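You operate a simulated robot arm through the tools that you are given. There is no shell and no other tool.

You are at the controls of a simulated robot arm. One attempt, no reset.

## Task
Wipe the dust patch off the machine and shut the blue strap's buckle.
Fine: use the white rag from the teal box; put it back and slide the lid shut. What is to be rubbed or washed off counts as gone when no trace of it is left.

It is judged by the outcome, as a careful person would: the job done as asked, and still so three seconds after it is handed in. It fails if anything else is knocked over, pushed out of place, dropped, spilled or broken. A push-on lid holds only when it is set on centred and level and pressed home; a screw cap is set on level and turned clockwise until tight.

## Robot
A 6-joint arm with a two-finger gripper, fixed in place. Base frame: the origin is at the foot of the arm, x ahead of it, y to its left, z up. Units: cm, degrees, N and s.
Its first joint turns from -166.0 to 166.0 degrees. Payload 2.45 kg.
Tool frame: the origin (TCP) lies between the finger pads and is the grasp point; the fingertips stand 2 cm ahead of it; z points along the fingers, y is the line along which they close. Largest opening 14 cm; the body of the gripper starts 16.8 cm behind the TCP.
Orientation is that of the tool frame in the base frame, as a unit quaternion [x, y, z, w]. With the fingers straight down and closing along the base's y, the tool's x points along the base's -x, its y along +y and its z along -z.

## Interface
- The arm moves only by the tool send_rows. Its argument "targets" is one flat list of numbers, 7 for each row, row after row: the finger opening in cm, from 0 to 14, then the shift along the base's x, y, z in cm, then the turn, a rotation vector about the base's x, y, z in degrees. In form: [jaw, dx, dy, dz, wx, wy, wz, jaw, dx, dy, dz, wx, wy, wz, ...]. A call has 1 to 20 rows; each row shifts and turns the commanded pose from where the row before left it. A row lasts 0.2 s, in which the tool goes at most 5 cm and 8.6 degrees; a call with a longer step from one row to the next is refused whole, and so is a gripper value outside its range. A pose out of reach is approached as far as the arm can. The call stops where the force on the tool passes 70 N (or 10 N more than at its start, if that is more) or the arm is blocked; 0.2 s more then pass. The fingers move at their own pace (about 4.5 cm/s each) and stop on an object; they squeeze with about 44 N. The grip force told is the motor's: it shows also when the fingers shut on nothing. Time passes only in rows, and 0.2 s behind the last, so rows that do not move let the fingers close. It gives the time, the measured TCP pose, the force on the tool (base axes), the opening and the grip force at its end, in the units of the frame above (readings bear some noise), with the torque about the TCP (base axes, N m) and any sound that the robot's microphone picked up, and new pictures: "views" is both (left out), scene, wrist or none.
- Cameras (640 x 400 px; columns grow to the right, rows downward): "scene" is fixed at [4.99, -65.07, 140.18]; the picture's right is [-0.62, 0.79, 0.00], its down [0.19, 0.15, -0.97] and it looks along [-0.76, -0.60, -0.24] (base axes); focal length 214 px, centre (320, 200). "wrist" rides on the gripper at [7.8, 1.1, -20.9] in the tool frame; the picture's right is [-0.14, 0.99, 0.00], its down [-0.92, -0.13, -0.37] and it looks along [-0.36, -0.05, 0.93] (tool axes); focal length 280 px, centre (320, 200). There is no depth. A picture from a camera that has moved, and an enlarged one, comes with that camera's place and axes in the base frame and with its lens.
- inspect(camera, box): a new picture of the part [left, top, right, bottom] of that camera's present view, enlarged. The clock stands still meanwhile.
- sign_off(): hands the job in; it is judged then, once.

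Places have to be worked out from the pictures, the camera data and where the tool is seen. Open the gripper and draw the arm clear of the work before you hand the job in, unless the task says otherwise.

The tools are called as a command line: name --argument value ..., lists and objects as JSON in quotes. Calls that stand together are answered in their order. send_rows: Moves the arm, as the interface text tells. Its arguments: {"type":"object","properties":{"targets":{"type":"array","items":{"type":"number"}},"views":{"type":"string","enum":["both","scene","wrist","none"]}},"required":["targets"]} The other tools are called the same way: inspect (camera, box) takes an enlarged picture of a part of a camera's view; sign_off () hands the job in.

At the start:

```text
time_s: 0.0
tool_pos: [41.21, -47.8, 144.81]
orientation: [0.001, 1.0, 0.0, -0.001]
contact_force: [0.3, -0.3, -0.3]
wrist_torque: [0.01, 0.01, -0.01]
opening: 14.02
finger_force: 0.0
```

scene: 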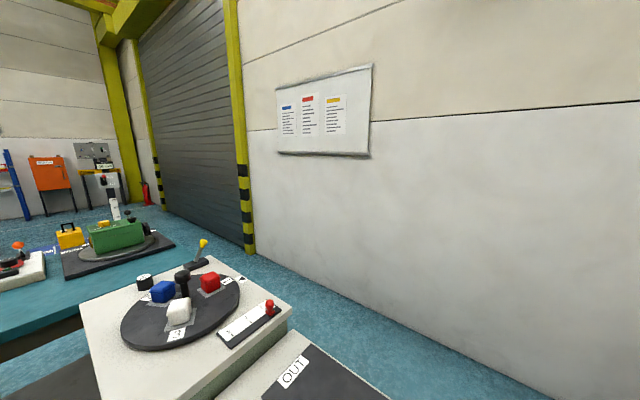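
wrist: 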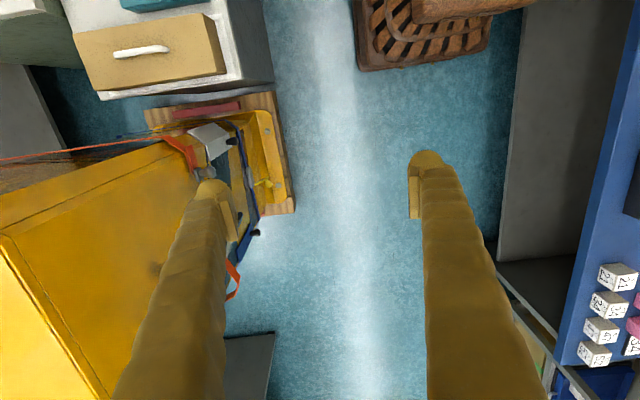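

The scene camera shows a workshop with a table behind and to the right of the arm. The wrist view shows a yellow item and several others, but I can't yet see the teal box, the dust or the blue strap clearly. I'll enlarge both pictures.

inspect --camera "scene" --box '[0, 130, 320, 400]'

inspect --camera "wrist" --box '[0, 0, 320, 200]'

inspect --camera "scene" --box '[0, 190, 200, 315]'

```text
1.48 times, centred on (160, 265) of scene
camera zoom: at [4.99, -65.07, 140.18], right [-0.62, 0.79, 0.0], down [0.19, 0.15, -0.97], along [-0.76, -0.6, -0.24], focal length 318 px, centre (557, 104)
```

zoom: 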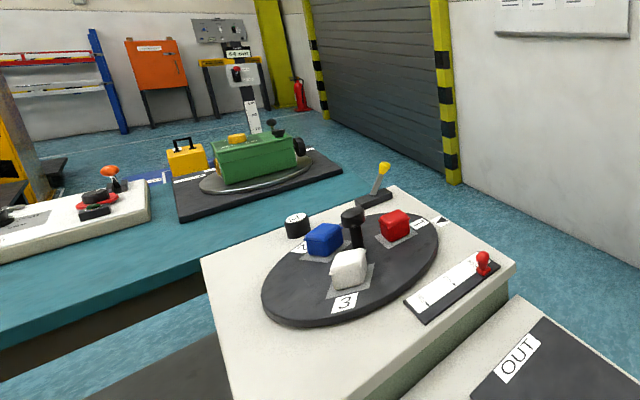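

```text
2.00 times, centred on (160, 100) of wrist
camera zoom: at [33.25, -46.73, 165.57], right [0.14, 0.99, 0.0], down [0.92, -0.13, 0.37], along [0.36, -0.05, -0.93], focal length 561 px, centre (640, 400)
```

zoom: 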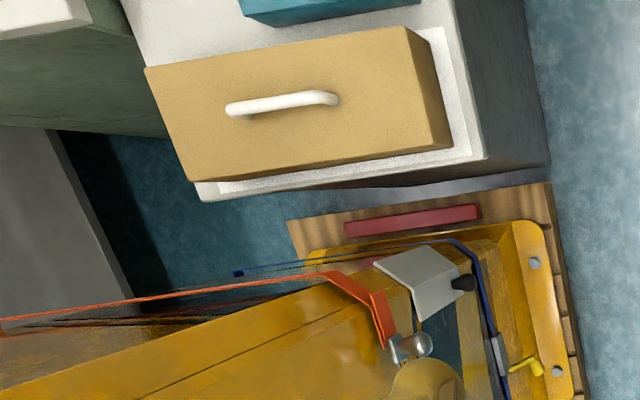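

```text
3.20 times, centred on (100, 252) of scene
camera zoom: at [4.99, -65.07, 140.18], right [-0.62, 0.79, 0.0], down [0.19, 0.15, -0.97], along [-0.76, -0.6, -0.24], focal length 686 px, centre (1024, 32)
```

zoom: 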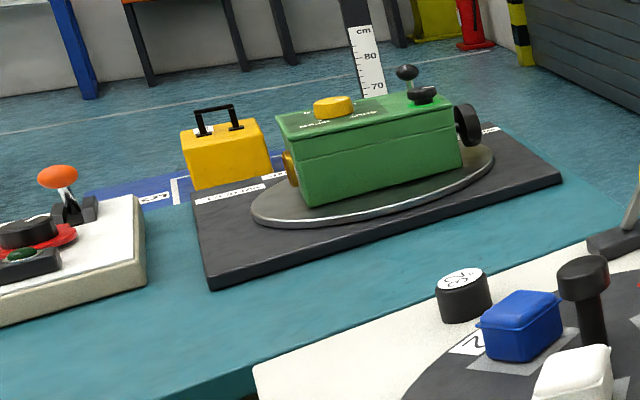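

The lower left of the wrist view has a large yellow machine with a blue strap. Near the top there's a white cabinet with a tan drawer and something teal on it. I'll raise the tool for a wider view and to get parallax.

send_rows --targets '[14, 0, 0, 4, 0, 0, 0, 14, 0, 0, 4, 0, 0, 0, 14, 0, 0, 4, 0, 0, 0, 14, 0, 0, 3, 0, 0, 0]' --views "both"

```text
time_s: 1.0
tool_pos: [41.16, -47.84, 158.4]
orientation: [0.0, 1.0, -0.001, 0.002]
contact_force: [0.0, 1.0, 0.5]
wrist_torque: [-0.01, 0.0, 0.0]
opening: 13.97
finger_force: 0.0
out of reach, approached as far as the arm can: row 4
camera wrist: at [33.14, -46.64, 179.14], right [0.14, 0.99, 0.0], down [0.92, -0.13, 0.37], along [0.37, -0.05, -0.93], focal length 280 px, centre (320, 200)
```

scene: 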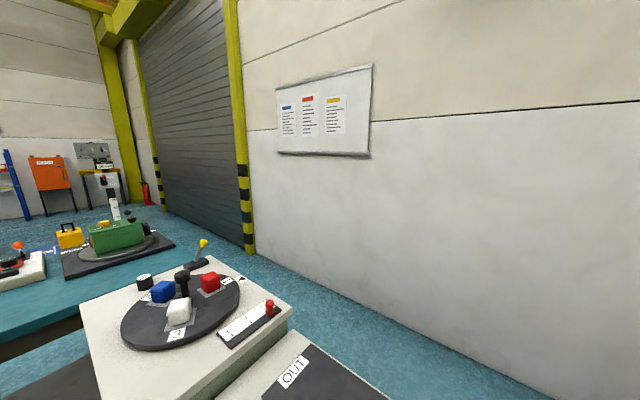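
wrist: 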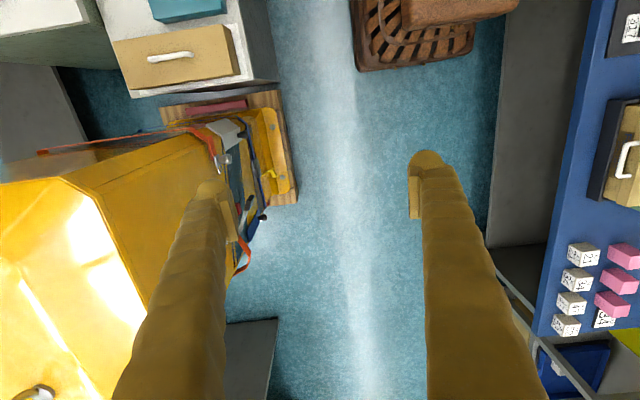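

Parallax puts the drawer handle near (19, -86, 95) and the top of the yellow machine near z≈137. I'll tilt the tool in place so the camera looks toward -y, where the machine and cabinet are.

send_rows --targets '[14, 0, 0, -3, -8, 0, 0, 14, 0, 0, 0, -8, 0, 0, 14, 0, 0, 0, -8, 0, 0, 14, 0, 0, 0, -8, 0, 0]' --views "wrist"

```text
time_s: 2.0
tool_pos: [41.05, -47.83, 155.39]
orientation: [0.001, 0.961, -0.277, 0.0]
contact_force: [0.8, -0.4, -0.6]
wrist_torque: [-0.02, 0.04, 0.01]
opening: 14.0
finger_force: 0.1
camera wrist: at [33.21, -35.78, 172.28], right [0.14, 0.84, -0.53], down [0.92, 0.09, 0.38], along [0.36, -0.54, -0.76], focal length 280 px, centre (320, 200)
```

wrist: 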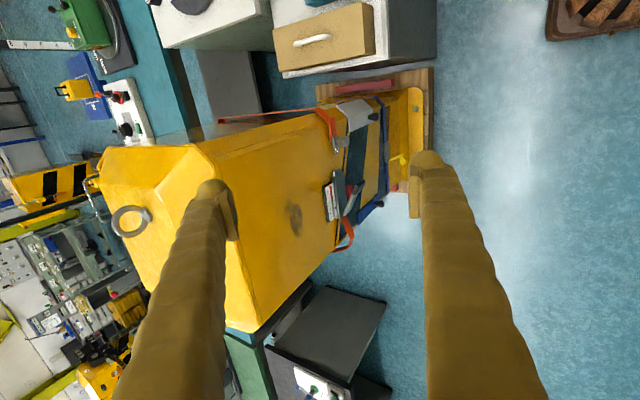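

The yellow machine has a dark dust patch on the side facing the arm, with the blue strap below it. I'll enlarge these.

inspect --camera "wrist" --box '[240, 60, 460, 260]'

inspect --camera "wrist" --box '[140, 0, 460, 120]'

inspect --camera "wrist" --box '[200, 250, 420, 400]'

```text
2.00 times, centred on (350, 160) of wrist
camera zoom: at [33.21, -35.78, 172.28], right [0.14, 0.84, -0.53], down [0.92, 0.09, 0.38], along [0.36, -0.54, -0.76], focal length 561 px, centre (260, 280)
```

zoom: 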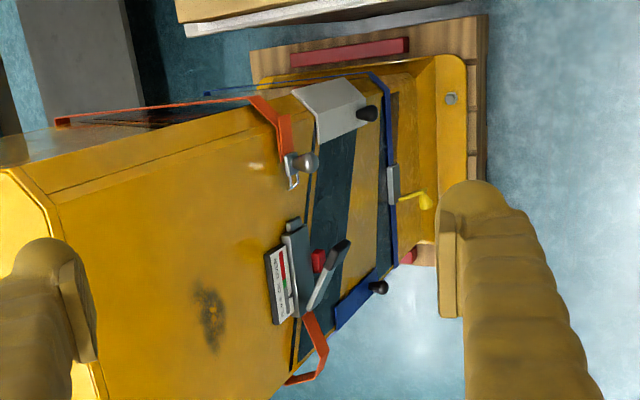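

```text
2.00 times, centred on (300, 60) of wrist
camera zoom: at [33.21, -35.78, 172.28], right [0.14, 0.84, -0.53], down [0.92, 0.09, 0.38], along [0.36, -0.54, -0.76], focal length 561 px, centre (360, 480)
```

zoom: 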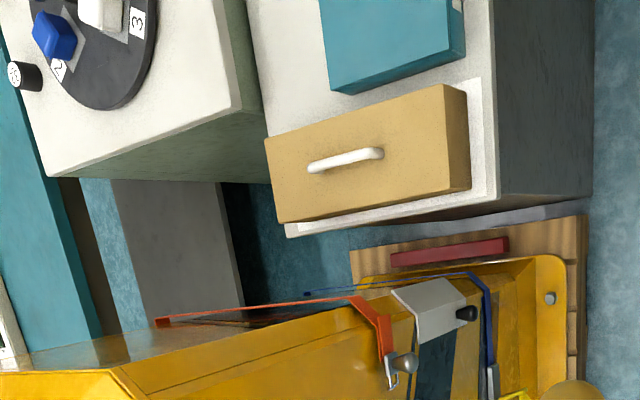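

```text
2.67 times, centred on (310, 325) of wrist
camera zoom: at [33.21, -35.78, 172.28], right [0.14, 0.84, -0.53], down [0.92, 0.09, 0.38], along [0.36, -0.54, -0.76], focal length 748 px, centre (347, -133)
```

zoom: 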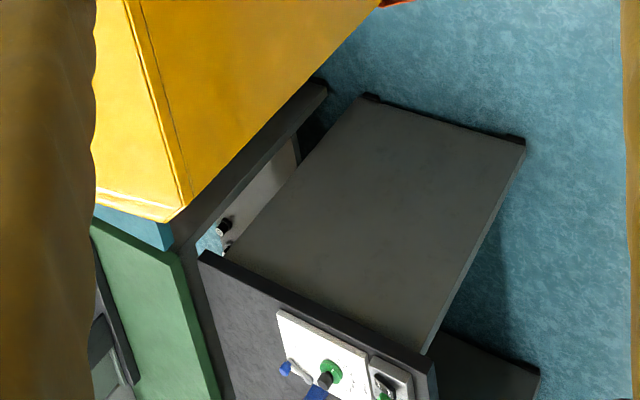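

The dust patch sits on the machine's near face, and the blue strap's buckle hardware is lower down. I'll lower the tool while levelling it toward -y, so the camera looks at the face from the front.

send_rows --targets '[14, 0.5, 0.5, -4, -7, 0, 0, 14, 0.5, 0.5, -4, -7, 0, 0, 14, 0.5, 0.5, -4, -7, 0, 0, 14, 0.5, 0.5, -4, -7, 0, 0, 14, 0.5, 0.5, -4, -7, 0, 0, 14, 0.5, 0.5, -4, -7, 0, 0]' --views "wrist"

```text
time_s: 3.4
tool_pos: [43.95, -44.82, 131.54]
orientation: [0.001, 0.798, -0.603, 0.001]
contact_force: [-0.4, -1.0, 0.8]
wrist_torque: [-0.01, 0.0, 0.03]
opening: 14.02
finger_force: 0.0
camera wrist: at [35.97, -24.38, 135.99], right [0.14, 0.27, -0.95], down [0.92, 0.32, 0.23], along [0.37, -0.91, -0.2], focal length 280 px, centre (320, 200)
```

wrist: 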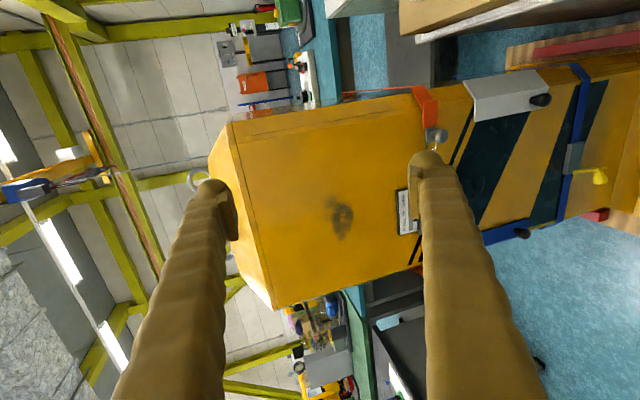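

The dust patch is clear on the front face. I'll roll the gripper 90° so the picture stands upright and go lower to see the strap and buckle.

send_rows --targets '[14, 0, 0.3, -2.5, 0, 7.9, 2.2, 14, 0, 0.3, -2.5, 0, 7.9, 2.2, 14, 0, 0.3, -2.5, 0, 7.9, 2.2, 14, 0, 0.3, -2.5, 0, 7.9, 2.2, 14, 0, 0.3, -2.5, 0, 7.9, 2.2, 14, 0, 0.3, -2.5, 0, 7.9, 2.2, 14, 0, 0.3, -2.5, 0, 7.9, 2.2, 14, 0, 0.3, -2.5, 0, 7.9, 2.2, 14, 0, 0.3, -2.5, 0, 7.9, 2.2, 14, 0, 0.3, -2.5, 0, 7.9, 2.2, 14, 0, 0.3, -2.5, 0, 7.9, 2.2]' --views "wrist"

```text
time_s: 5.8
tool_pos: [44.18, -41.43, 103.75]
orientation: [-0.562, 0.563, -0.425, -0.432]
contact_force: [-0.4, -0.2, -0.4]
wrist_torque: [-0.01, -0.03, 0.02]
opening: 14.01
finger_force: 0.1
camera wrist: at [43.16, -23.37, 116.79], right [-0.99, 0.04, -0.13], down [0.13, 0.6, -0.79], along [0.04, -0.8, -0.6], focal length 280 px, centre (320, 200)
```

wrist: 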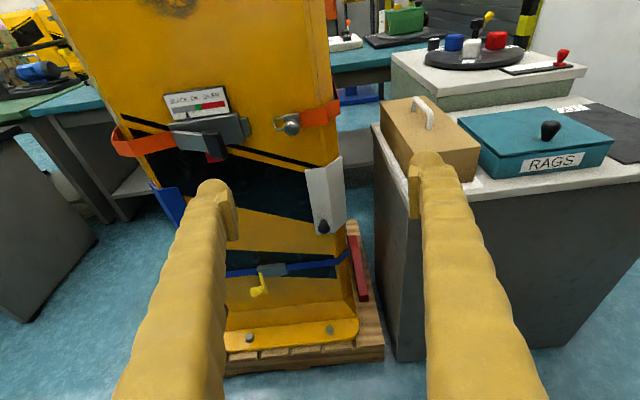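

Now it's clear: a teal "RAGS" box with a black lid knob stands on the cabinet to the right. The machine has an orange strap with its own buckle and a blue strap below. I'll enlarge the details.

inspect --camera "wrist" --box '[370, 60, 640, 230]'

inspect --camera "wrist" --box '[100, 80, 370, 250]'

inspect --camera "wrist" --box '[140, 170, 400, 370]'

```text
2.35 times, centred on (505, 145) of wrist
camera zoom: at [43.16, -23.37, 116.79], right [-0.99, 0.04, -0.13], down [0.13, 0.6, -0.79], along [0.04, -0.8, -0.6], focal length 660 px, centre (-115, 329)
```

zoom: 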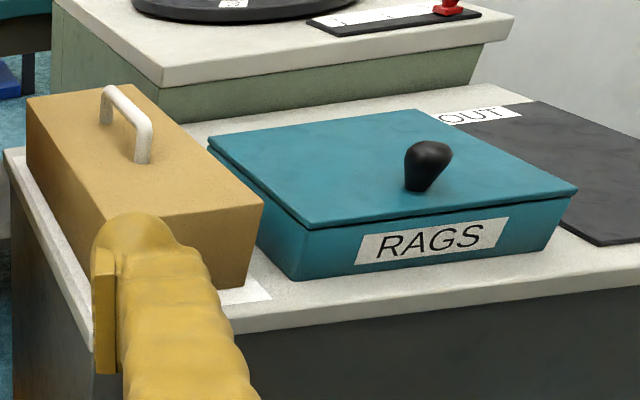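

```text
2.35 times, centred on (235, 165) of wrist
camera zoom: at [43.16, -23.37, 116.79], right [-0.99, 0.04, -0.13], down [0.13, 0.6, -0.79], along [0.04, -0.8, -0.6], focal length 660 px, centre (520, 282)
```

zoom: 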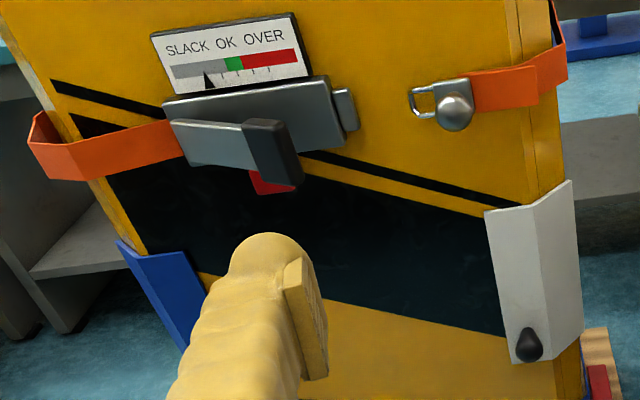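

```text
2.00 times, centred on (270, 270) of wrist
camera zoom: at [43.16, -23.37, 116.79], right [-0.99, 0.04, -0.13], down [0.13, 0.6, -0.79], along [0.04, -0.8, -0.6], focal length 561 px, centre (420, 60)
```

zoom: 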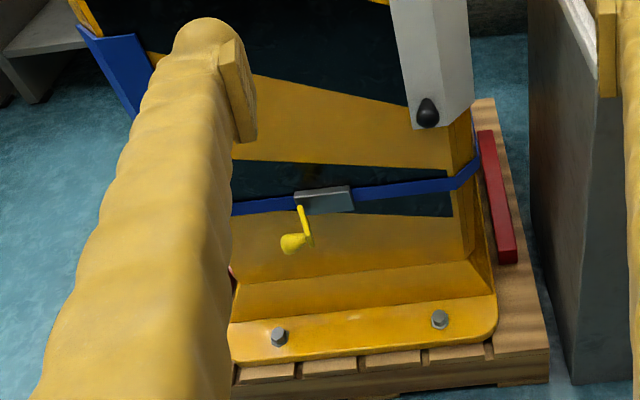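

The blue strap carries a small grey buckle with a yellow lever hanging down. The RAGS box lid knob looks to be near (1, -72, 90). I'll swing over toward the box for a closer look from above.

send_rows --targets '[14, -3.6, -0.8, 1.8, 3, 0, 0, 14, -3.6, -0.8, 1.8, 3, 0, 0, 14, -3.6, -0.8, 1.8, 3, 0, 0, 14, -3.6, -0.8, 1.8, 3, 0, 0, 14, -3.6, -0.8, 1.8, 3, 0, 0, 14, -3.6, -0.8, 1.8, 3, 0, 0, 14, -3.6, -0.8, 1.8, 3, 0, 0, 14, -3.6, -0.8, 1.8, 3, 0, 0, 14, -3.6, -0.8, 1.8, 3, 0, 0, 14, -3.6, -0.8, 1.8, 3, 0, 0]' --views "both"

```text
time_s: 7.2
tool_pos: [27.25, -48.28, 105.98]
orientation: [0.662, -0.614, 0.253, 0.346]
contact_force: [-0.3, 0.4, -0.7]
wrist_torque: [0.01, 0.03, 0.02]
opening: 14.0
finger_force: 0.2
out of reach, approached as far as the arm can: row 1, 2
stopped in row 6: the arm was blocked; the commanded pose is now the measured one
camera wrist: at [28.79, -37.25, 125.19], right [-1.0, 0.08, 0.04], down [0.05, 0.87, -0.49], along [-0.08, -0.48, -0.87], focal length 280 px, centre (320, 200)
```

scene: 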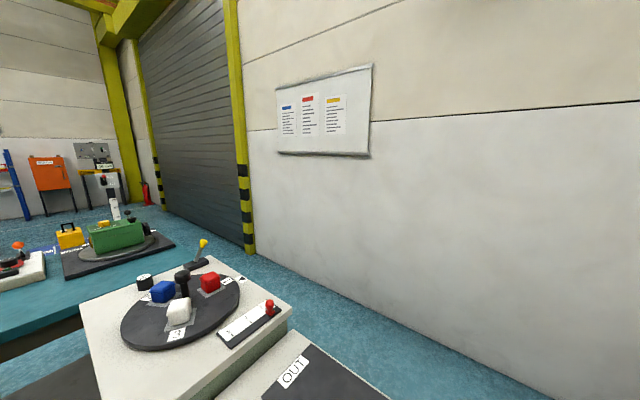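
wrist: 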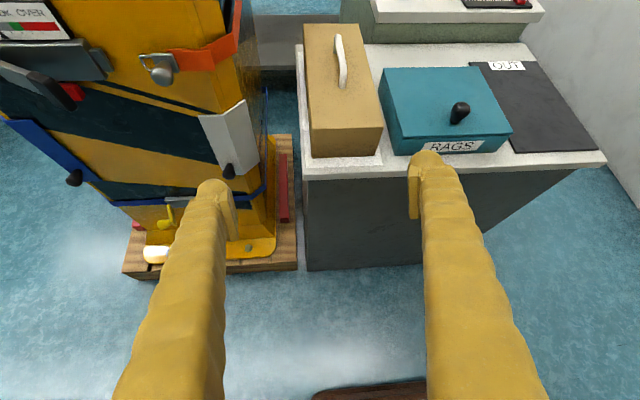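

The arm stopped at its inner reach limit. Triangulating from the two pictures puts the knob at about (-2.7, -75.6, 88), with the box spanning x -16..8 and y -94..-74. I'll look at the box and the blue buckle enlarged.

inspect --camera "wrist" --box '[360, 40, 540, 170]'

inspect --camera "wrist" --box '[120, 140, 300, 280]'

inspect --camera "wrist" --box '[0, 0, 280, 210]'

```text
3.08 times, centred on (450, 105) of wrist
camera zoom: at [28.79, -37.25, 125.19], right [-1.0, 0.08, 0.04], down [0.05, 0.87, -0.49], along [-0.08, -0.48, -0.87], focal length 863 px, centre (-80, 492)
```

zoom: 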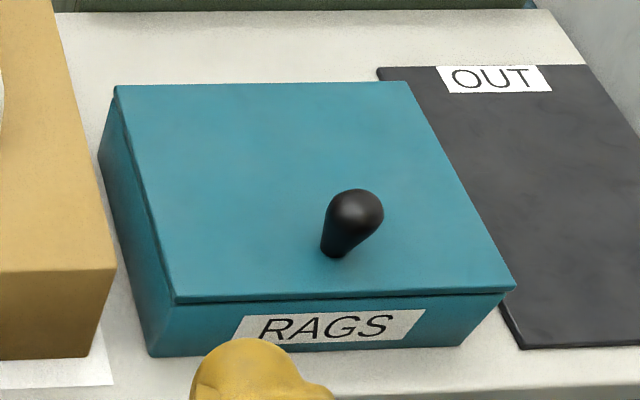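

```text
2.86 times, centred on (210, 210) of wrist
camera zoom: at [28.79, -37.25, 125.19], right [-1.0, 0.08, 0.04], down [0.05, 0.87, -0.49], along [-0.08, -0.48, -0.87], focal length 801 px, centre (634, 171)
```

zoom: 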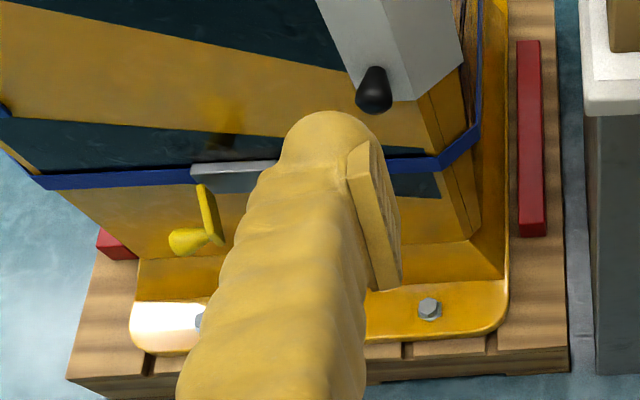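

```text
1.90 times, centred on (140, 105) of wrist
camera zoom: at [28.79, -37.25, 125.19], right [-1.0, 0.08, 0.04], down [0.05, 0.87, -0.49], along [-0.08, -0.48, -0.87], focal length 534 px, centre (663, 381)
```

zoom: 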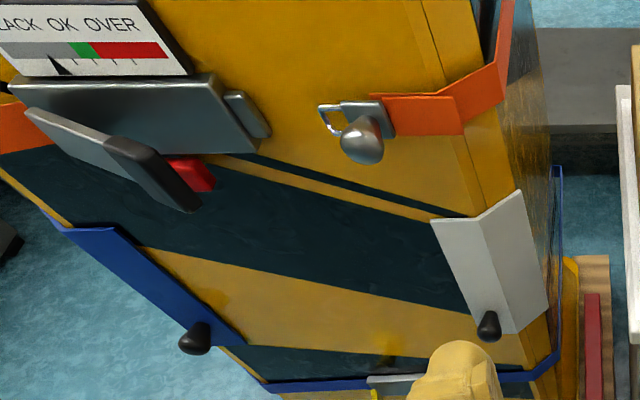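

The blue buckle triangulates to about (63.8, -79.7, 51), and the machine's face lies at y≈-80.5. I'll move in front of it at a safe distance to see how the lever works.

send_rows --targets '[14, 3.07, -0.9, -3.6, 0, 0, 0, 14, 3.07, -0.9, -3.6, -2.5, 0, 0, 14, 3.07, -0.9, -3.6, -2.5, 0, 0, 14, 3.07, -0.9, -3.6, -2.5, 0, 0, 14, 3.07, -0.9, -3.6, -2.5, 0, 0, 14, 3.07, -0.9, -3.6, -2.5, 0, 0, 14, 3.07, -0.9, -3.6, -2.5, 0, 0, 14, 3.07, -0.9, -3.6, -2.5, 0, 0, 14, 3.07, -0.9, -3.6, -2.5, 0, 0, 14, 3.07, -0.9, -3.6, -2.5, 0, 0, 14, 3.07, -0.9, -3.6, -2.5, 0, 0, 14, 3.07, -0.9, -3.6, -2.5, 0, 0]' --views "wrist"

```text
time_s: 9.8
tool_pos: [64.06, -59.12, 62.78]
orientation: [0.561, -0.537, 0.391, 0.494]
contact_force: [0.1, 0.2, 0.3]
wrist_torque: [0.01, 0.03, -0.04]
opening: 14.0
finger_force: 0.0
camera wrist: at [65.65, -40.35, 74.69], right [-1.0, 0.09, 0.0], down [0.05, 0.55, -0.83], along [-0.08, -0.83, -0.55], focal length 280 px, centre (320, 200)
```

wrist: 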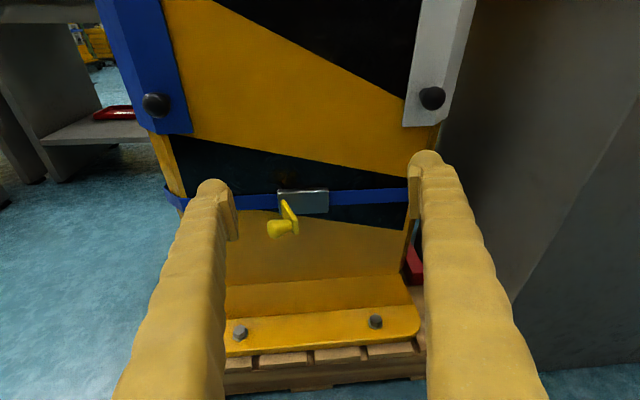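

inspect --camera "wrist" --box '[230, 150, 390, 260]'

```text
3.64 times, centred on (310, 205) of wrist
camera zoom: at [65.65, -40.35, 74.69], right [-1.0, 0.09, 0.0], down [0.05, 0.55, -0.83], along [-0.08, -0.83, -0.55], focal length 1020 px, centre (356, 182)
```

zoom: 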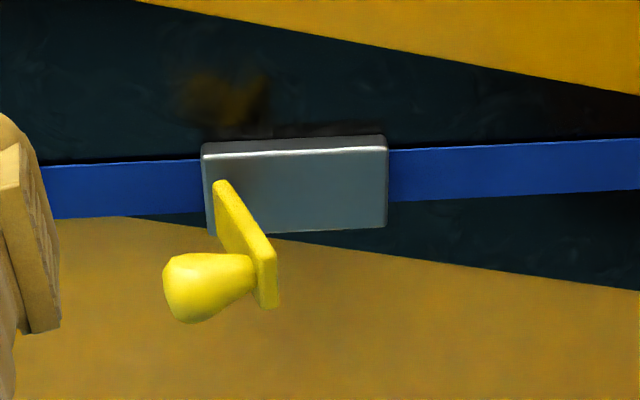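

The yellow lever stands straight out from the buckle. It's hinged at the buckle's +x end (hinge ≈ (68, -79, 49)), and its tip with the knob is near (67–70, -72.3, 49). Shutting it should mean swinging it toward -x onto the buckle body. I'll close the fingers, square up the tool and place it on the +x side of the lever.

send_rows --targets '[8, 2, 0, -2.8, -1.8, -1.5, 0.8, 4, 2, 0, -2.8, -1.8, -1.5, 0.8, 0, 2, 0, -2.8, -1.8, -1.5, 0.8, 0, 2, 0, -2.8, -1.8, -1.5, 0.8, 0, 3, 0, -2.6, -1.8, -1.5, 0.8, 0, 0, 0, 0, 0, 0, 0, 0, 0, 0, 0, 0, 0, 0]' --views "wrist"

```text
time_s: 11.4
tool_pos: [75.08, -59.3, 48.93]
orientation: [-0.513, 0.514, -0.486, -0.486]
contact_force: [0.8, 0.2, 0.7]
wrist_torque: [0.0, -0.04, 0.03]
opening: 0.02
finger_force: 0.1
camera wrist: at [73.9, -38.77, 57.78], right [-0.99, 0.01, -0.14], down [0.13, 0.42, -0.9], along [0.05, -0.91, -0.42], focal length 280 px, centre (320, 200)
```

wrist: 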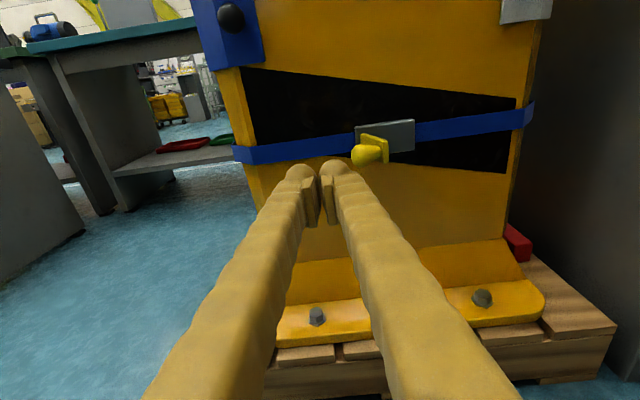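

A second sighting puts the knob at (69.0, -73.7, 47.8). I'll advance beside it and then push toward -x in small steps.

send_rows --targets '[0, 0, -4, -0.4, 0, 0, 0, 0, 0, -4, -0.4, 0, 0, 0, 0, 0, -4.4, -0.2, 0, 0, 0, 0, -1, 0, 0, 0, 0, 0, 0, -1, 0, 0, 0, 0, 0]' --views "wrist"

```text
time_s: 12.6
tool_pos: [73.02, -71.61, 47.93]
orientation: [-0.514, 0.514, -0.486, -0.486]
contact_force: [-0.7, 0.0, 0.2]
wrist_torque: [0.02, 0.04, 0.0]
opening: 0.01
finger_force: 29.7
camera wrist: at [71.8, -51.16, 56.82], right [-0.99, 0.01, -0.14], down [0.13, 0.42, -0.9], along [0.05, -0.91, -0.42], focal length 280 px, centre (320, 200)
```

wrist: 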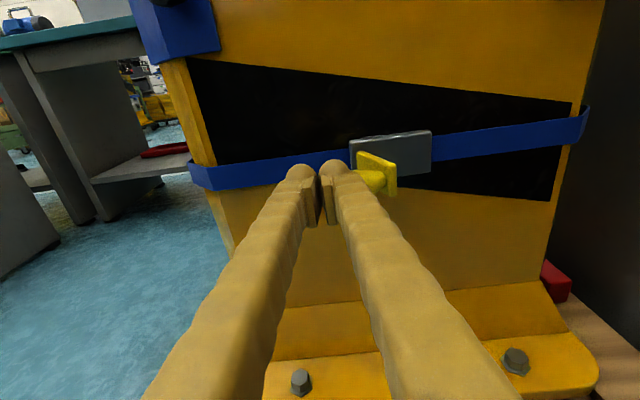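

The fingertip is now right beside the knob. I'll push on toward -x.

send_rows --targets '[0, -0.8, 0, 0, 0, 0, 0, 0, -0.8, 0, 0, 0, 0, 0, 0, -0.8, 0, 0, 0, 0, 0, 0, -0.8, 0, 0, 0, 0, 0]' --views "wrist"

```text
time_s: 13.6
tool_pos: [69.75, -71.68, 48.03]
orientation: [-0.513, 0.515, -0.485, -0.486]
contact_force: [1.1, 0.4, -0.5]
wrist_torque: [-0.04, 0.0, -0.01]
opening: 0.0
finger_force: 29.5
camera wrist: at [68.64, -51.14, 56.86], right [-0.99, 0.01, -0.14], down [0.13, 0.42, -0.9], along [0.05, -0.91, -0.42], focal length 280 px, centre (320, 200)
```

wrist: 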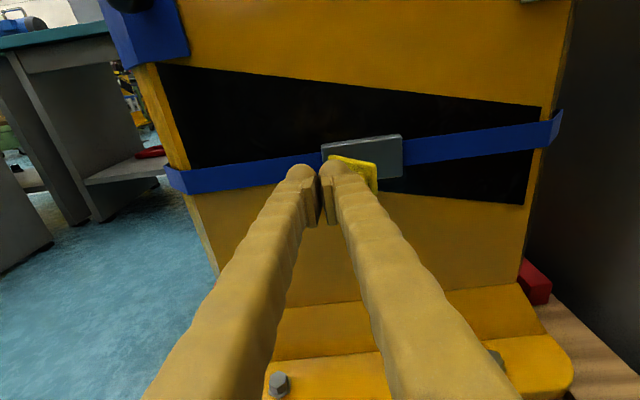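

The lever seems to be moving with very little resistance, so I'll keep going.

send_rows --targets '[0, -0.8, 0, 0, 0, 0, 0, 0, -0.8, 0, 0, 0, 0, 0, 0, -0.8, 0, 0, 0, 0, 0, 0, -0.8, 0, 0, 0, 0, 0]' --views "wrist"

inspect --camera "wrist" --box '[240, 100, 440, 230]'

```text
time_s: 14.6
tool_pos: [66.63, -71.52, 48.04]
orientation: [-0.512, 0.515, -0.485, -0.487]
contact_force: [-0.3, 0.2, -0.7]
wrist_torque: [-0.01, 0.02, -0.01]
opening: 0.01
finger_force: 30.0
camera wrist: at [65.49, -51.12, 56.89], right [-0.99, 0.01, -0.14], down [0.13, 0.42, -0.9], along [0.05, -0.91, -0.42], focal length 280 px, centre (320, 200)
```

wrist: 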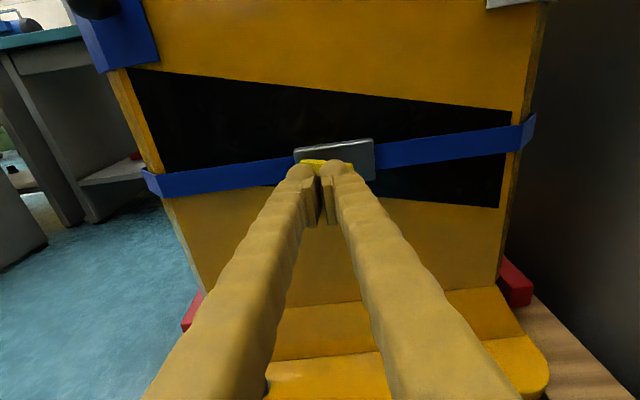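

```text
3.08 times, centred on (340, 165) of wrist
camera zoom: at [65.49, -51.12, 56.89], right [-0.99, 0.01, -0.14], down [0.13, 0.42, -0.9], along [0.05, -0.91, -0.42], focal length 863 px, centre (258, 308)
```

zoom: 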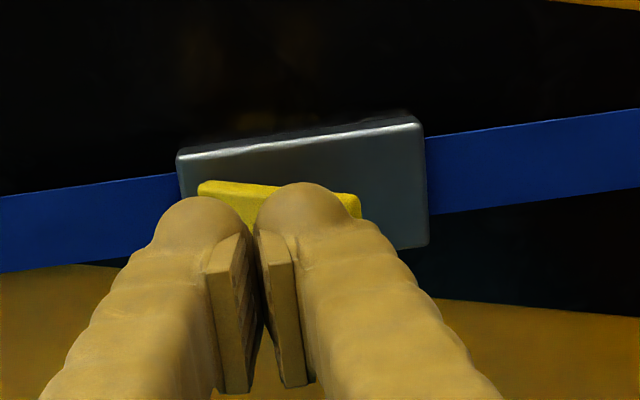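

The lever has swung past about halfway. I'll push further in -x and then press toward the buckle (-y).

send_rows --targets '[0, -0.8, 0, 0, 0, 0, 0, 0, -0.8, 0, 0, 0, 0, 0, 0, -0.6, -0.3, 0, 0, 0, 0, 0, 0, -0.5, 0, 0, 0, 0, 0, 0, -0.5, 0, 0, 0, 0]' --views "wrist"

inspect --camera "wrist" --box '[240, 100, 440, 230]'

```text
time_s: 15.6
tool_pos: [64.19, -71.89, 47.84]
orientation: [0.514, -0.514, 0.484, 0.487]
contact_force: [-6.7, 17.0, 7.9]
wrist_torque: [0.05, 0.03, 0.08]
opening: 0.0
finger_force: 29.2
stopped in row 4: the force on the tool passed its limit at 88 N (the readings are from after the stop); the commanded pose is now the measured one
camera wrist: at [63.13, -51.48, 56.8], right [-0.99, 0.01, -0.13], down [0.13, 0.42, -0.9], along [0.05, -0.91, -0.42], focal length 280 px, centre (320, 200)
```

wrist: 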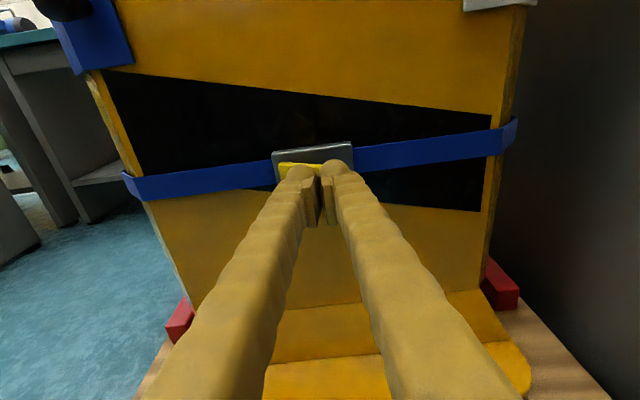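

```text
3.08 times, centred on (340, 165) of wrist
camera zoom: at [63.13, -51.48, 56.8], right [-0.99, 0.01, -0.13], down [0.13, 0.42, -0.9], along [0.05, -0.91, -0.42], focal length 863 px, centre (258, 308)
```

zoom: 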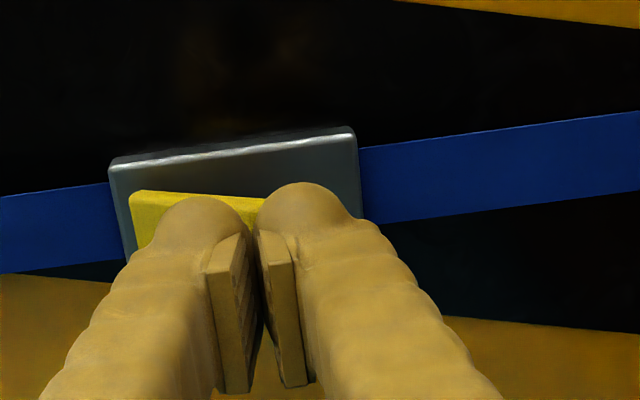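

It met firm resistance and the lever looks flat against the buckle. I'll back off in +y and look.

send_rows --targets '[0, 0, 1.5, 0, 0, 0, 0, 0, 0, 4, 0.5, 0, 0, 0, 0, 0, 4, 4, 0, 0, 0, 0, 4, 2, 4, 0, 0, 0]' --views "wrist"

inspect --camera "wrist" --box '[260, 150, 460, 280]'

```text
refused: row 3 steps farther than a row can; nothing moved
```

```text
3.08 times, centred on (360, 215) of wrist
camera zoom: at [63.13, -51.48, 56.8], right [-0.99, 0.01, -0.13], down [0.13, 0.42, -0.9], along [0.05, -0.91, -0.42], focal length 863 px, centre (197, 154)
```

zoom: 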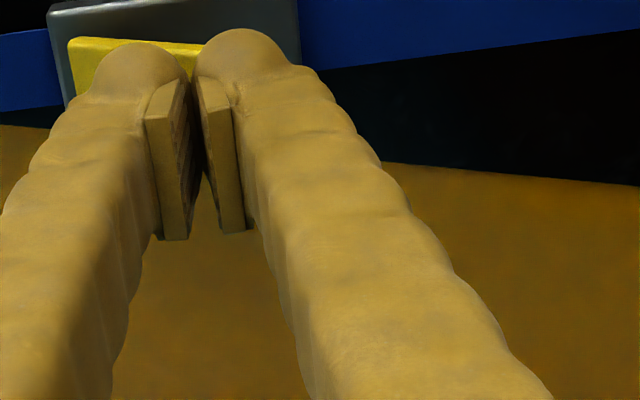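

That call was refused because one step was too long. I'll retry with smaller steps, backing away and up.

send_rows --targets '[0, 0, 1.5, 0, 0, 0, 0, 0, 0, 4, 0.5, 0, 0, 0, 0, 0, 3, 3, 0, 0, 0, 0, 3, 2, 3, 0, 0, 0, 0, 3, 2, 3, 0, 0, 0]' --views "wrist"

inspect --camera "wrist" --box '[260, 150, 460, 280]'

```text
time_s: 16.8
tool_pos: [70.4, -59.48, 57.39]
orientation: [-0.513, 0.514, -0.485, -0.488]
contact_force: [0.3, -0.1, -0.5]
wrist_torque: [0.01, 0.03, 0.05]
opening: 0.0
finger_force: 29.8
camera wrist: at [69.22, -39.11, 66.33], right [-0.99, 0.01, -0.13], down [0.13, 0.42, -0.9], along [0.05, -0.91, -0.42], focal length 280 px, centre (320, 200)
```

wrist: 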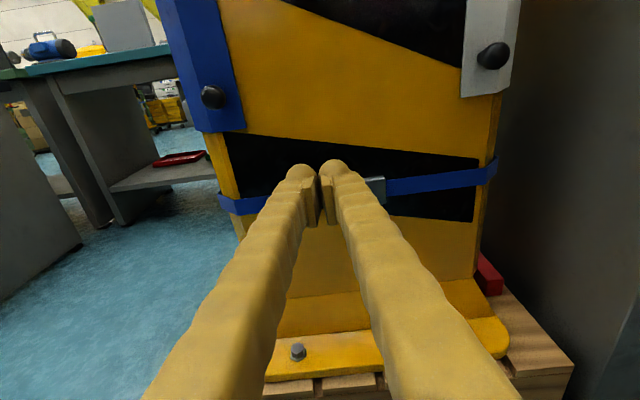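

```text
3.08 times, centred on (360, 215) of wrist
camera zoom: at [69.22, -39.11, 66.33], right [-0.99, 0.01, -0.13], down [0.13, 0.42, -0.9], along [0.05, -0.91, -0.42], focal length 863 px, centre (197, 154)
```

zoom: 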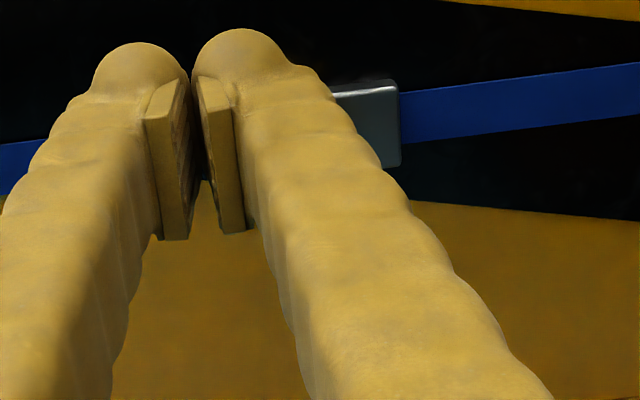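

Fingers hide the buckle, so I'll shift sideways and a little higher, open the fingers and look again.

send_rows --targets '[5, -1, 1, 2, 0, 0, 0, 10, -1.5, 1, 2, 0, 0, 0, 14, -2, 1, 2, 0, 0, 0, 14, 0, 0, 0, 0, 0, 0, 14, 0, 0, 0, 0, 0, 0]' --views "wrist"

inspect --camera "wrist" --box '[240, 140, 440, 270]'

```text
time_s: 18.0
tool_pos: [65.84, -56.49, 63.29]
orientation: [-0.513, 0.514, -0.484, -0.488]
contact_force: [0.5, -0.8, 1.0]
wrist_torque: [0.01, 0.01, -0.02]
opening: 10.31
finger_force: 0.0
camera wrist: at [64.67, -36.07, 72.26], right [-0.99, 0.01, -0.13], down [0.13, 0.42, -0.9], along [0.05, -0.91, -0.42], focal length 280 px, centre (320, 200)
```

wrist: 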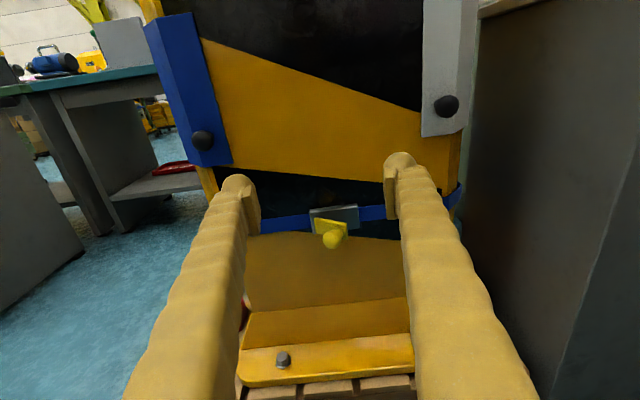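

```text
3.08 times, centred on (340, 205) of wrist
camera zoom: at [64.67, -36.07, 72.26], right [-0.99, 0.01, -0.13], down [0.13, 0.42, -0.9], along [0.05, -0.91, -0.42], focal length 863 px, centre (258, 185)
```

zoom: 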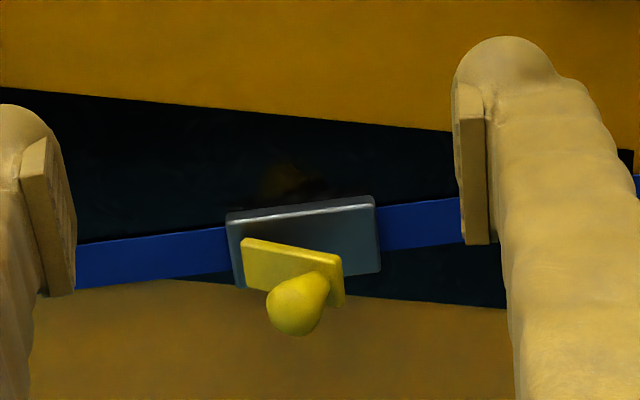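

The lever has only swung to about 60° and no click was heard. The press hit the force limit before it latched. I'll close the fingers and go around to the +x side again, then push it along its arc with more leverage near its free end.

send_rows --targets '[6, 1.3, -0.9, -3.8, 0, 0, 0, 0, 1.3, -0.9, -3.8, 0, 0, 0, 0, 1.3, -0.9, -3.8, 0, 0, 0, 0, 1.3, -0.9, -3.8, 0, 0, 0, 0, 0, 0, 0, 0, 0, 0, 0, 0, -4, 0, 0, 0, 0, 0, 0, -4, 0, 0, 0, 0, 0, 0, -3.7, 0, 0, 0, 0]' --views "wrist"

inspect --camera "wrist" --box '[240, 110, 440, 240]'

```text
time_s: 19.8
tool_pos: [71.02, -71.71, 48.1]
orientation: [-0.514, 0.514, -0.484, -0.487]
contact_force: [-0.3, 0.3, 0.5]
wrist_torque: [0.03, -0.02, 0.01]
opening: 0.02
finger_force: 29.8
camera wrist: at [69.86, -51.27, 57.12], right [-0.99, 0.01, -0.13], down [0.13, 0.42, -0.9], along [0.05, -0.91, -0.42], focal length 280 px, centre (320, 200)
```

wrist: 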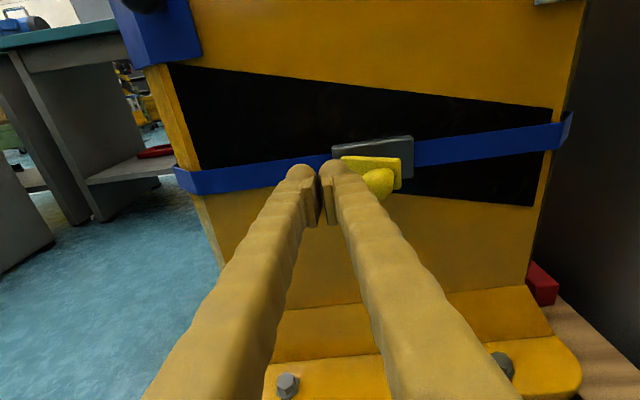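

```text
3.08 times, centred on (340, 175) of wrist
camera zoom: at [69.86, -51.27, 57.12], right [-0.99, 0.01, -0.13], down [0.13, 0.42, -0.9], along [0.05, -0.91, -0.42], focal length 863 px, centre (258, 277)
```

zoom: 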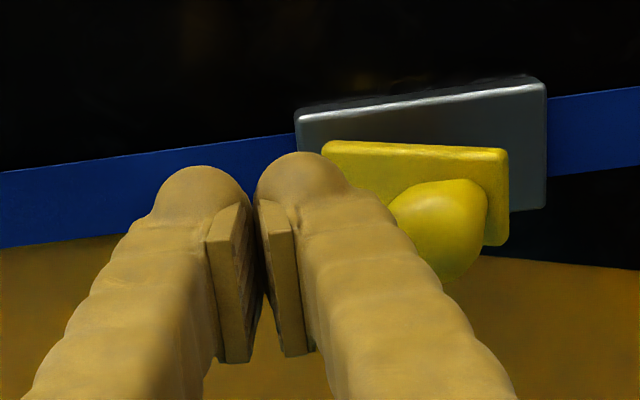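

The lever stays where it was left. I'll move up to the knob and push along the arc, -x with some -y.

send_rows --targets '[0, -1.5, 0, 0, 0, 0, 0, 0, -1.5, -0.2, 0, 0, 0, 0, 0, -0.7, -0.3, 0, 0, 0, 0, 0, -0.5, -0.25, 0, 0, 0, 0, 0, -0.5, -0.25, 0, 0, 0, 0]' --views "wrist"

inspect --camera "wrist" --box '[240, 110, 440, 240]'

```text
time_s: 21.0
tool_pos: [66.29, -72.73, 48.3]
orientation: [-0.514, 0.514, -0.485, -0.487]
contact_force: [-0.3, 0.2, -0.1]
wrist_torque: [0.01, 0.01, -0.03]
opening: 0.0
finger_force: 29.8
camera wrist: at [65.14, -52.37, 57.11], right [-0.99, 0.01, -0.14], down [0.13, 0.42, -0.9], along [0.05, -0.91, -0.42], focal length 280 px, centre (320, 200)
```

wrist: 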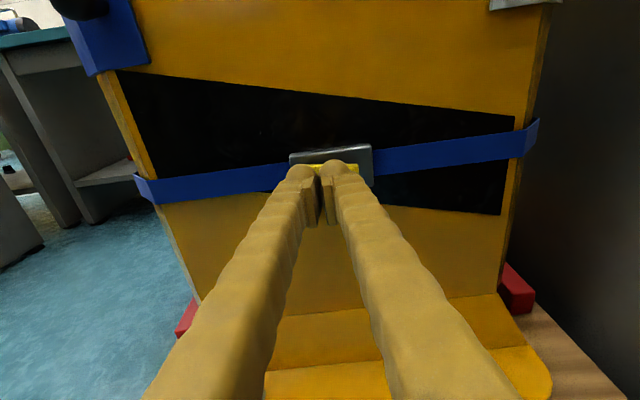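

```text
3.08 times, centred on (340, 175) of wrist
camera zoom: at [65.14, -52.37, 57.11], right [-0.99, 0.01, -0.14], down [0.13, 0.42, -0.9], along [0.05, -0.91, -0.42], focal length 863 px, centre (258, 277)
```

zoom: 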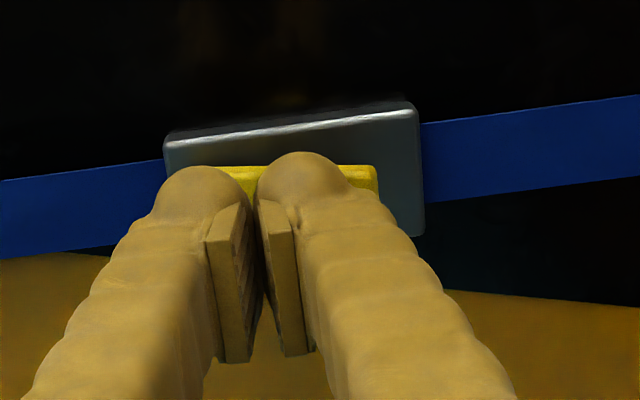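

No resistance yet and the lever is rotating. I'll continue in small diagonal steps.

send_rows --targets '[0, -0.5, -0.1, 0, 0, 0, 0, 0, -0.5, -0.1, 0, 0, 0, 0, 0, -0.4, -0.1, 0, 0, 0, 0, 0, -0.4, -0.1, 0, 0, 0, 0, 0, -0.4, -0.1, 0, 0, 0, 0]' --views "wrist"

inspect --camera "wrist" --box '[240, 110, 440, 240]'

```text
time_s: 22.2
tool_pos: [64.11, -73.4, 48.15]
orientation: [0.514, -0.514, 0.485, 0.487]
contact_force: [0.1, -0.2, 0.4]
wrist_torque: [-0.04, -0.04, 0.01]
opening: 0.01
finger_force: 29.4
camera wrist: at [63.01, -52.81, 57.08], right [-0.99, 0.01, -0.13], down [0.13, 0.42, -0.9], along [0.05, -0.91, -0.42], focal length 280 px, centre (320, 200)
```

wrist: 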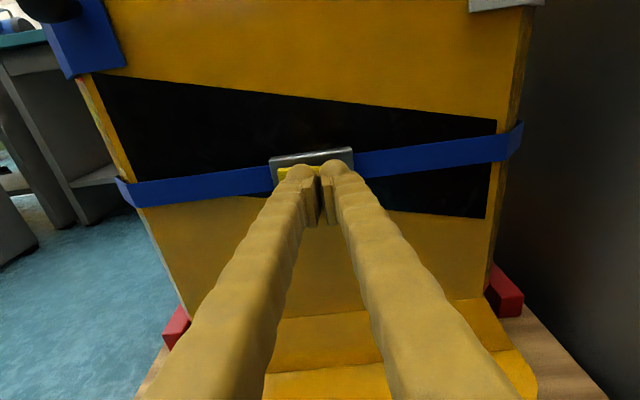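

```text
3.08 times, centred on (340, 175) of wrist
camera zoom: at [63.01, -52.81, 57.08], right [-0.99, 0.01, -0.13], down [0.13, 0.42, -0.9], along [0.05, -0.91, -0.42], focal length 863 px, centre (258, 277)
```

zoom: 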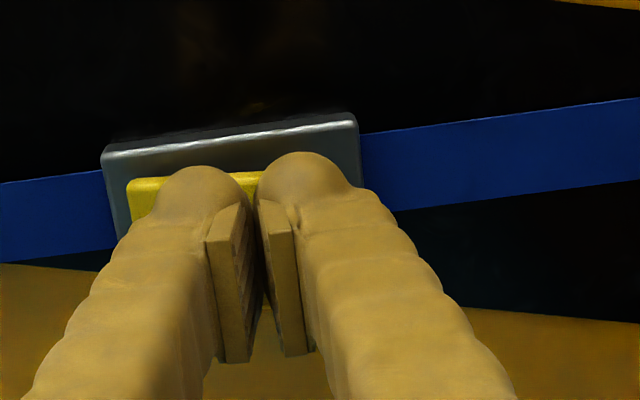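

The plate now looks nearly parallel to the buckle. I'll press toward -y in small steps, listening for a click.

send_rows --targets '[0, -0.4, -0.1, 0, 0, 0, 0, 0, -0.2, -0.3, 0, 0, 0, 0, 0, 0, -0.3, 0, 0, 0, 0, 0, 0, -0.3, 0, 0, 0, 0, 0, 0, -0.3, 0, 0, 0, 0, 0, 0, -0.3, 0, 0, 0, 0]' --views "wrist"

inspect --camera "wrist" --box '[240, 110, 440, 240]'

```text
time_s: 23.6
tool_pos: [63.48, -74.86, 48.26]
orientation: [0.514, -0.514, 0.484, 0.488]
contact_force: [-15.8, 52.8, 13.8]
wrist_torque: [0.33, 0.26, -0.66]
opening: 0.0
finger_force: 29.3
camera wrist: at [62.32, -54.29, 57.05], right [-0.99, 0.01, -0.13], down [0.13, 0.42, -0.9], along [0.05, -0.91, -0.42], focal length 280 px, centre (320, 200)
```

wrist: 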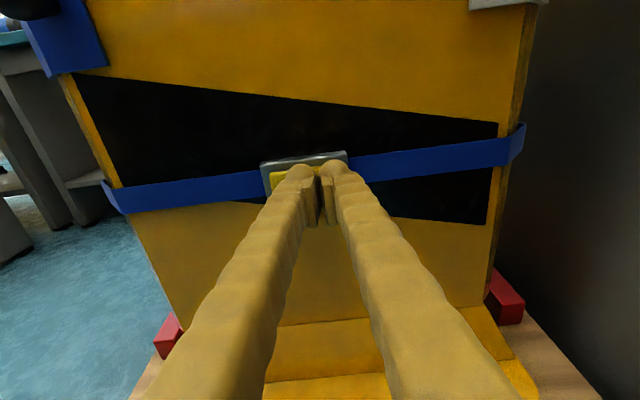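

```text
3.08 times, centred on (340, 175) of wrist
camera zoom: at [62.32, -54.29, 57.05], right [-0.99, 0.01, -0.13], down [0.13, 0.42, -0.9], along [0.05, -0.91, -0.42], focal length 863 px, centre (258, 277)
```

zoom: 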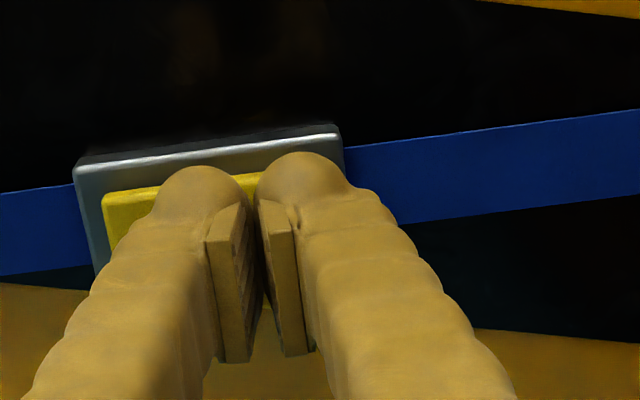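

It's pressing at about 53 N with the lever close to the buckle. I'll press a little further.

send_rows --targets '[0, -0.1, -0.2, 0, 0, 0, 0, 0, 0, -0.2, 0, 0, 0, 0, 0, 0, -0.2, 0, 0, 0, 0]' --views "wrist"

```text
time_s: 23.9
tool_pos: [63.48, -74.62, 48.14]
orientation: [0.514, -0.514, 0.483, 0.488]
contact_force: [-1.1, 30.2, 9.7]
wrist_torque: [0.11, 0.11, -0.26]
opening: 0.0
finger_force: 29.6
stopped in row 1: the force on the tool passed its limit at 75 N (the readings are from after the stop); the commanded pose is now the measured one
camera wrist: at [62.32, -54.24, 57.04], right [-0.99, 0.01, -0.13], down [0.12, 0.42, -0.9], along [0.05, -0.91, -0.42], focal length 280 px, centre (320, 200)
```

wrist: 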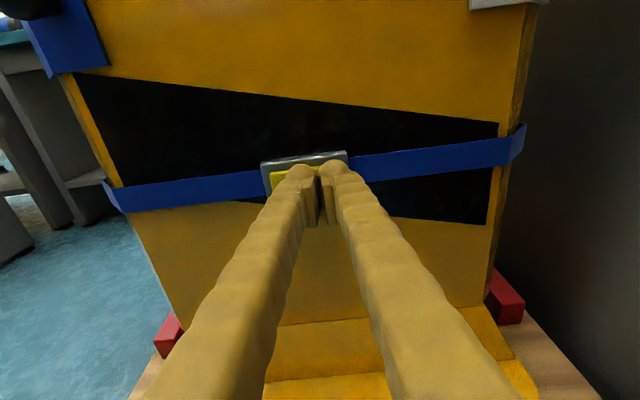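

I'll back straight off and check the lever's state.

send_rows --targets '[0, 0, 2, 0, 0, 0, 0, 0, 0, 4, 0, 0, 0, 0, 0, 0, 4, 2, 0, 0, 0, 4, 0, 3, 4, 0, 0, 0, 9, 0, 2, 4, 0, 0, 0, 14, 0, 0, 3, 0, 0, 0, 14, 0, 0, 0, 0, 0, 0]' --views "wrist"

inspect --camera "wrist" --box '[240, 130, 440, 260]'

```text
time_s: 25.5
tool_pos: [63.4, -59.79, 61.23]
orientation: [-0.514, 0.514, -0.483, -0.488]
contact_force: [-0.4, 0.0, -1.1]
wrist_torque: [0.03, -0.07, -0.04]
opening: 8.47
finger_force: 0.1
camera wrist: at [62.31, -39.36, 70.04], right [-0.99, 0.01, -0.13], down [0.12, 0.42, -0.9], along [0.05, -0.91, -0.42], focal length 280 px, centre (320, 200)
```

wrist: 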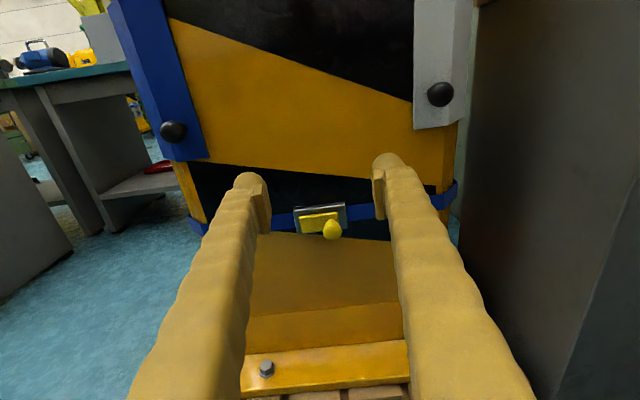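

```text
3.08 times, centred on (340, 195) of wrist
camera zoom: at [62.31, -39.36, 70.04], right [-0.99, 0.01, -0.13], down [0.12, 0.42, -0.9], along [0.05, -0.91, -0.42], focal length 863 px, centre (258, 215)
```

zoom: 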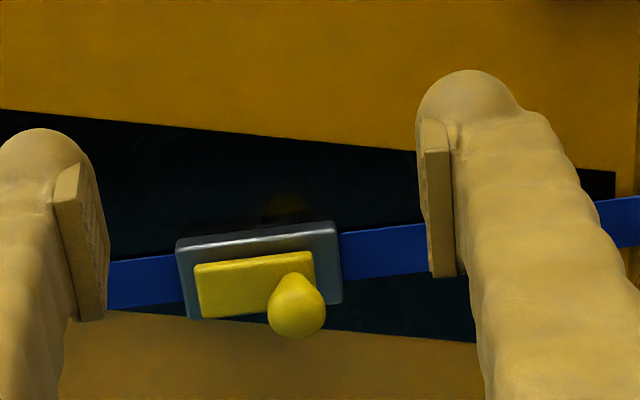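

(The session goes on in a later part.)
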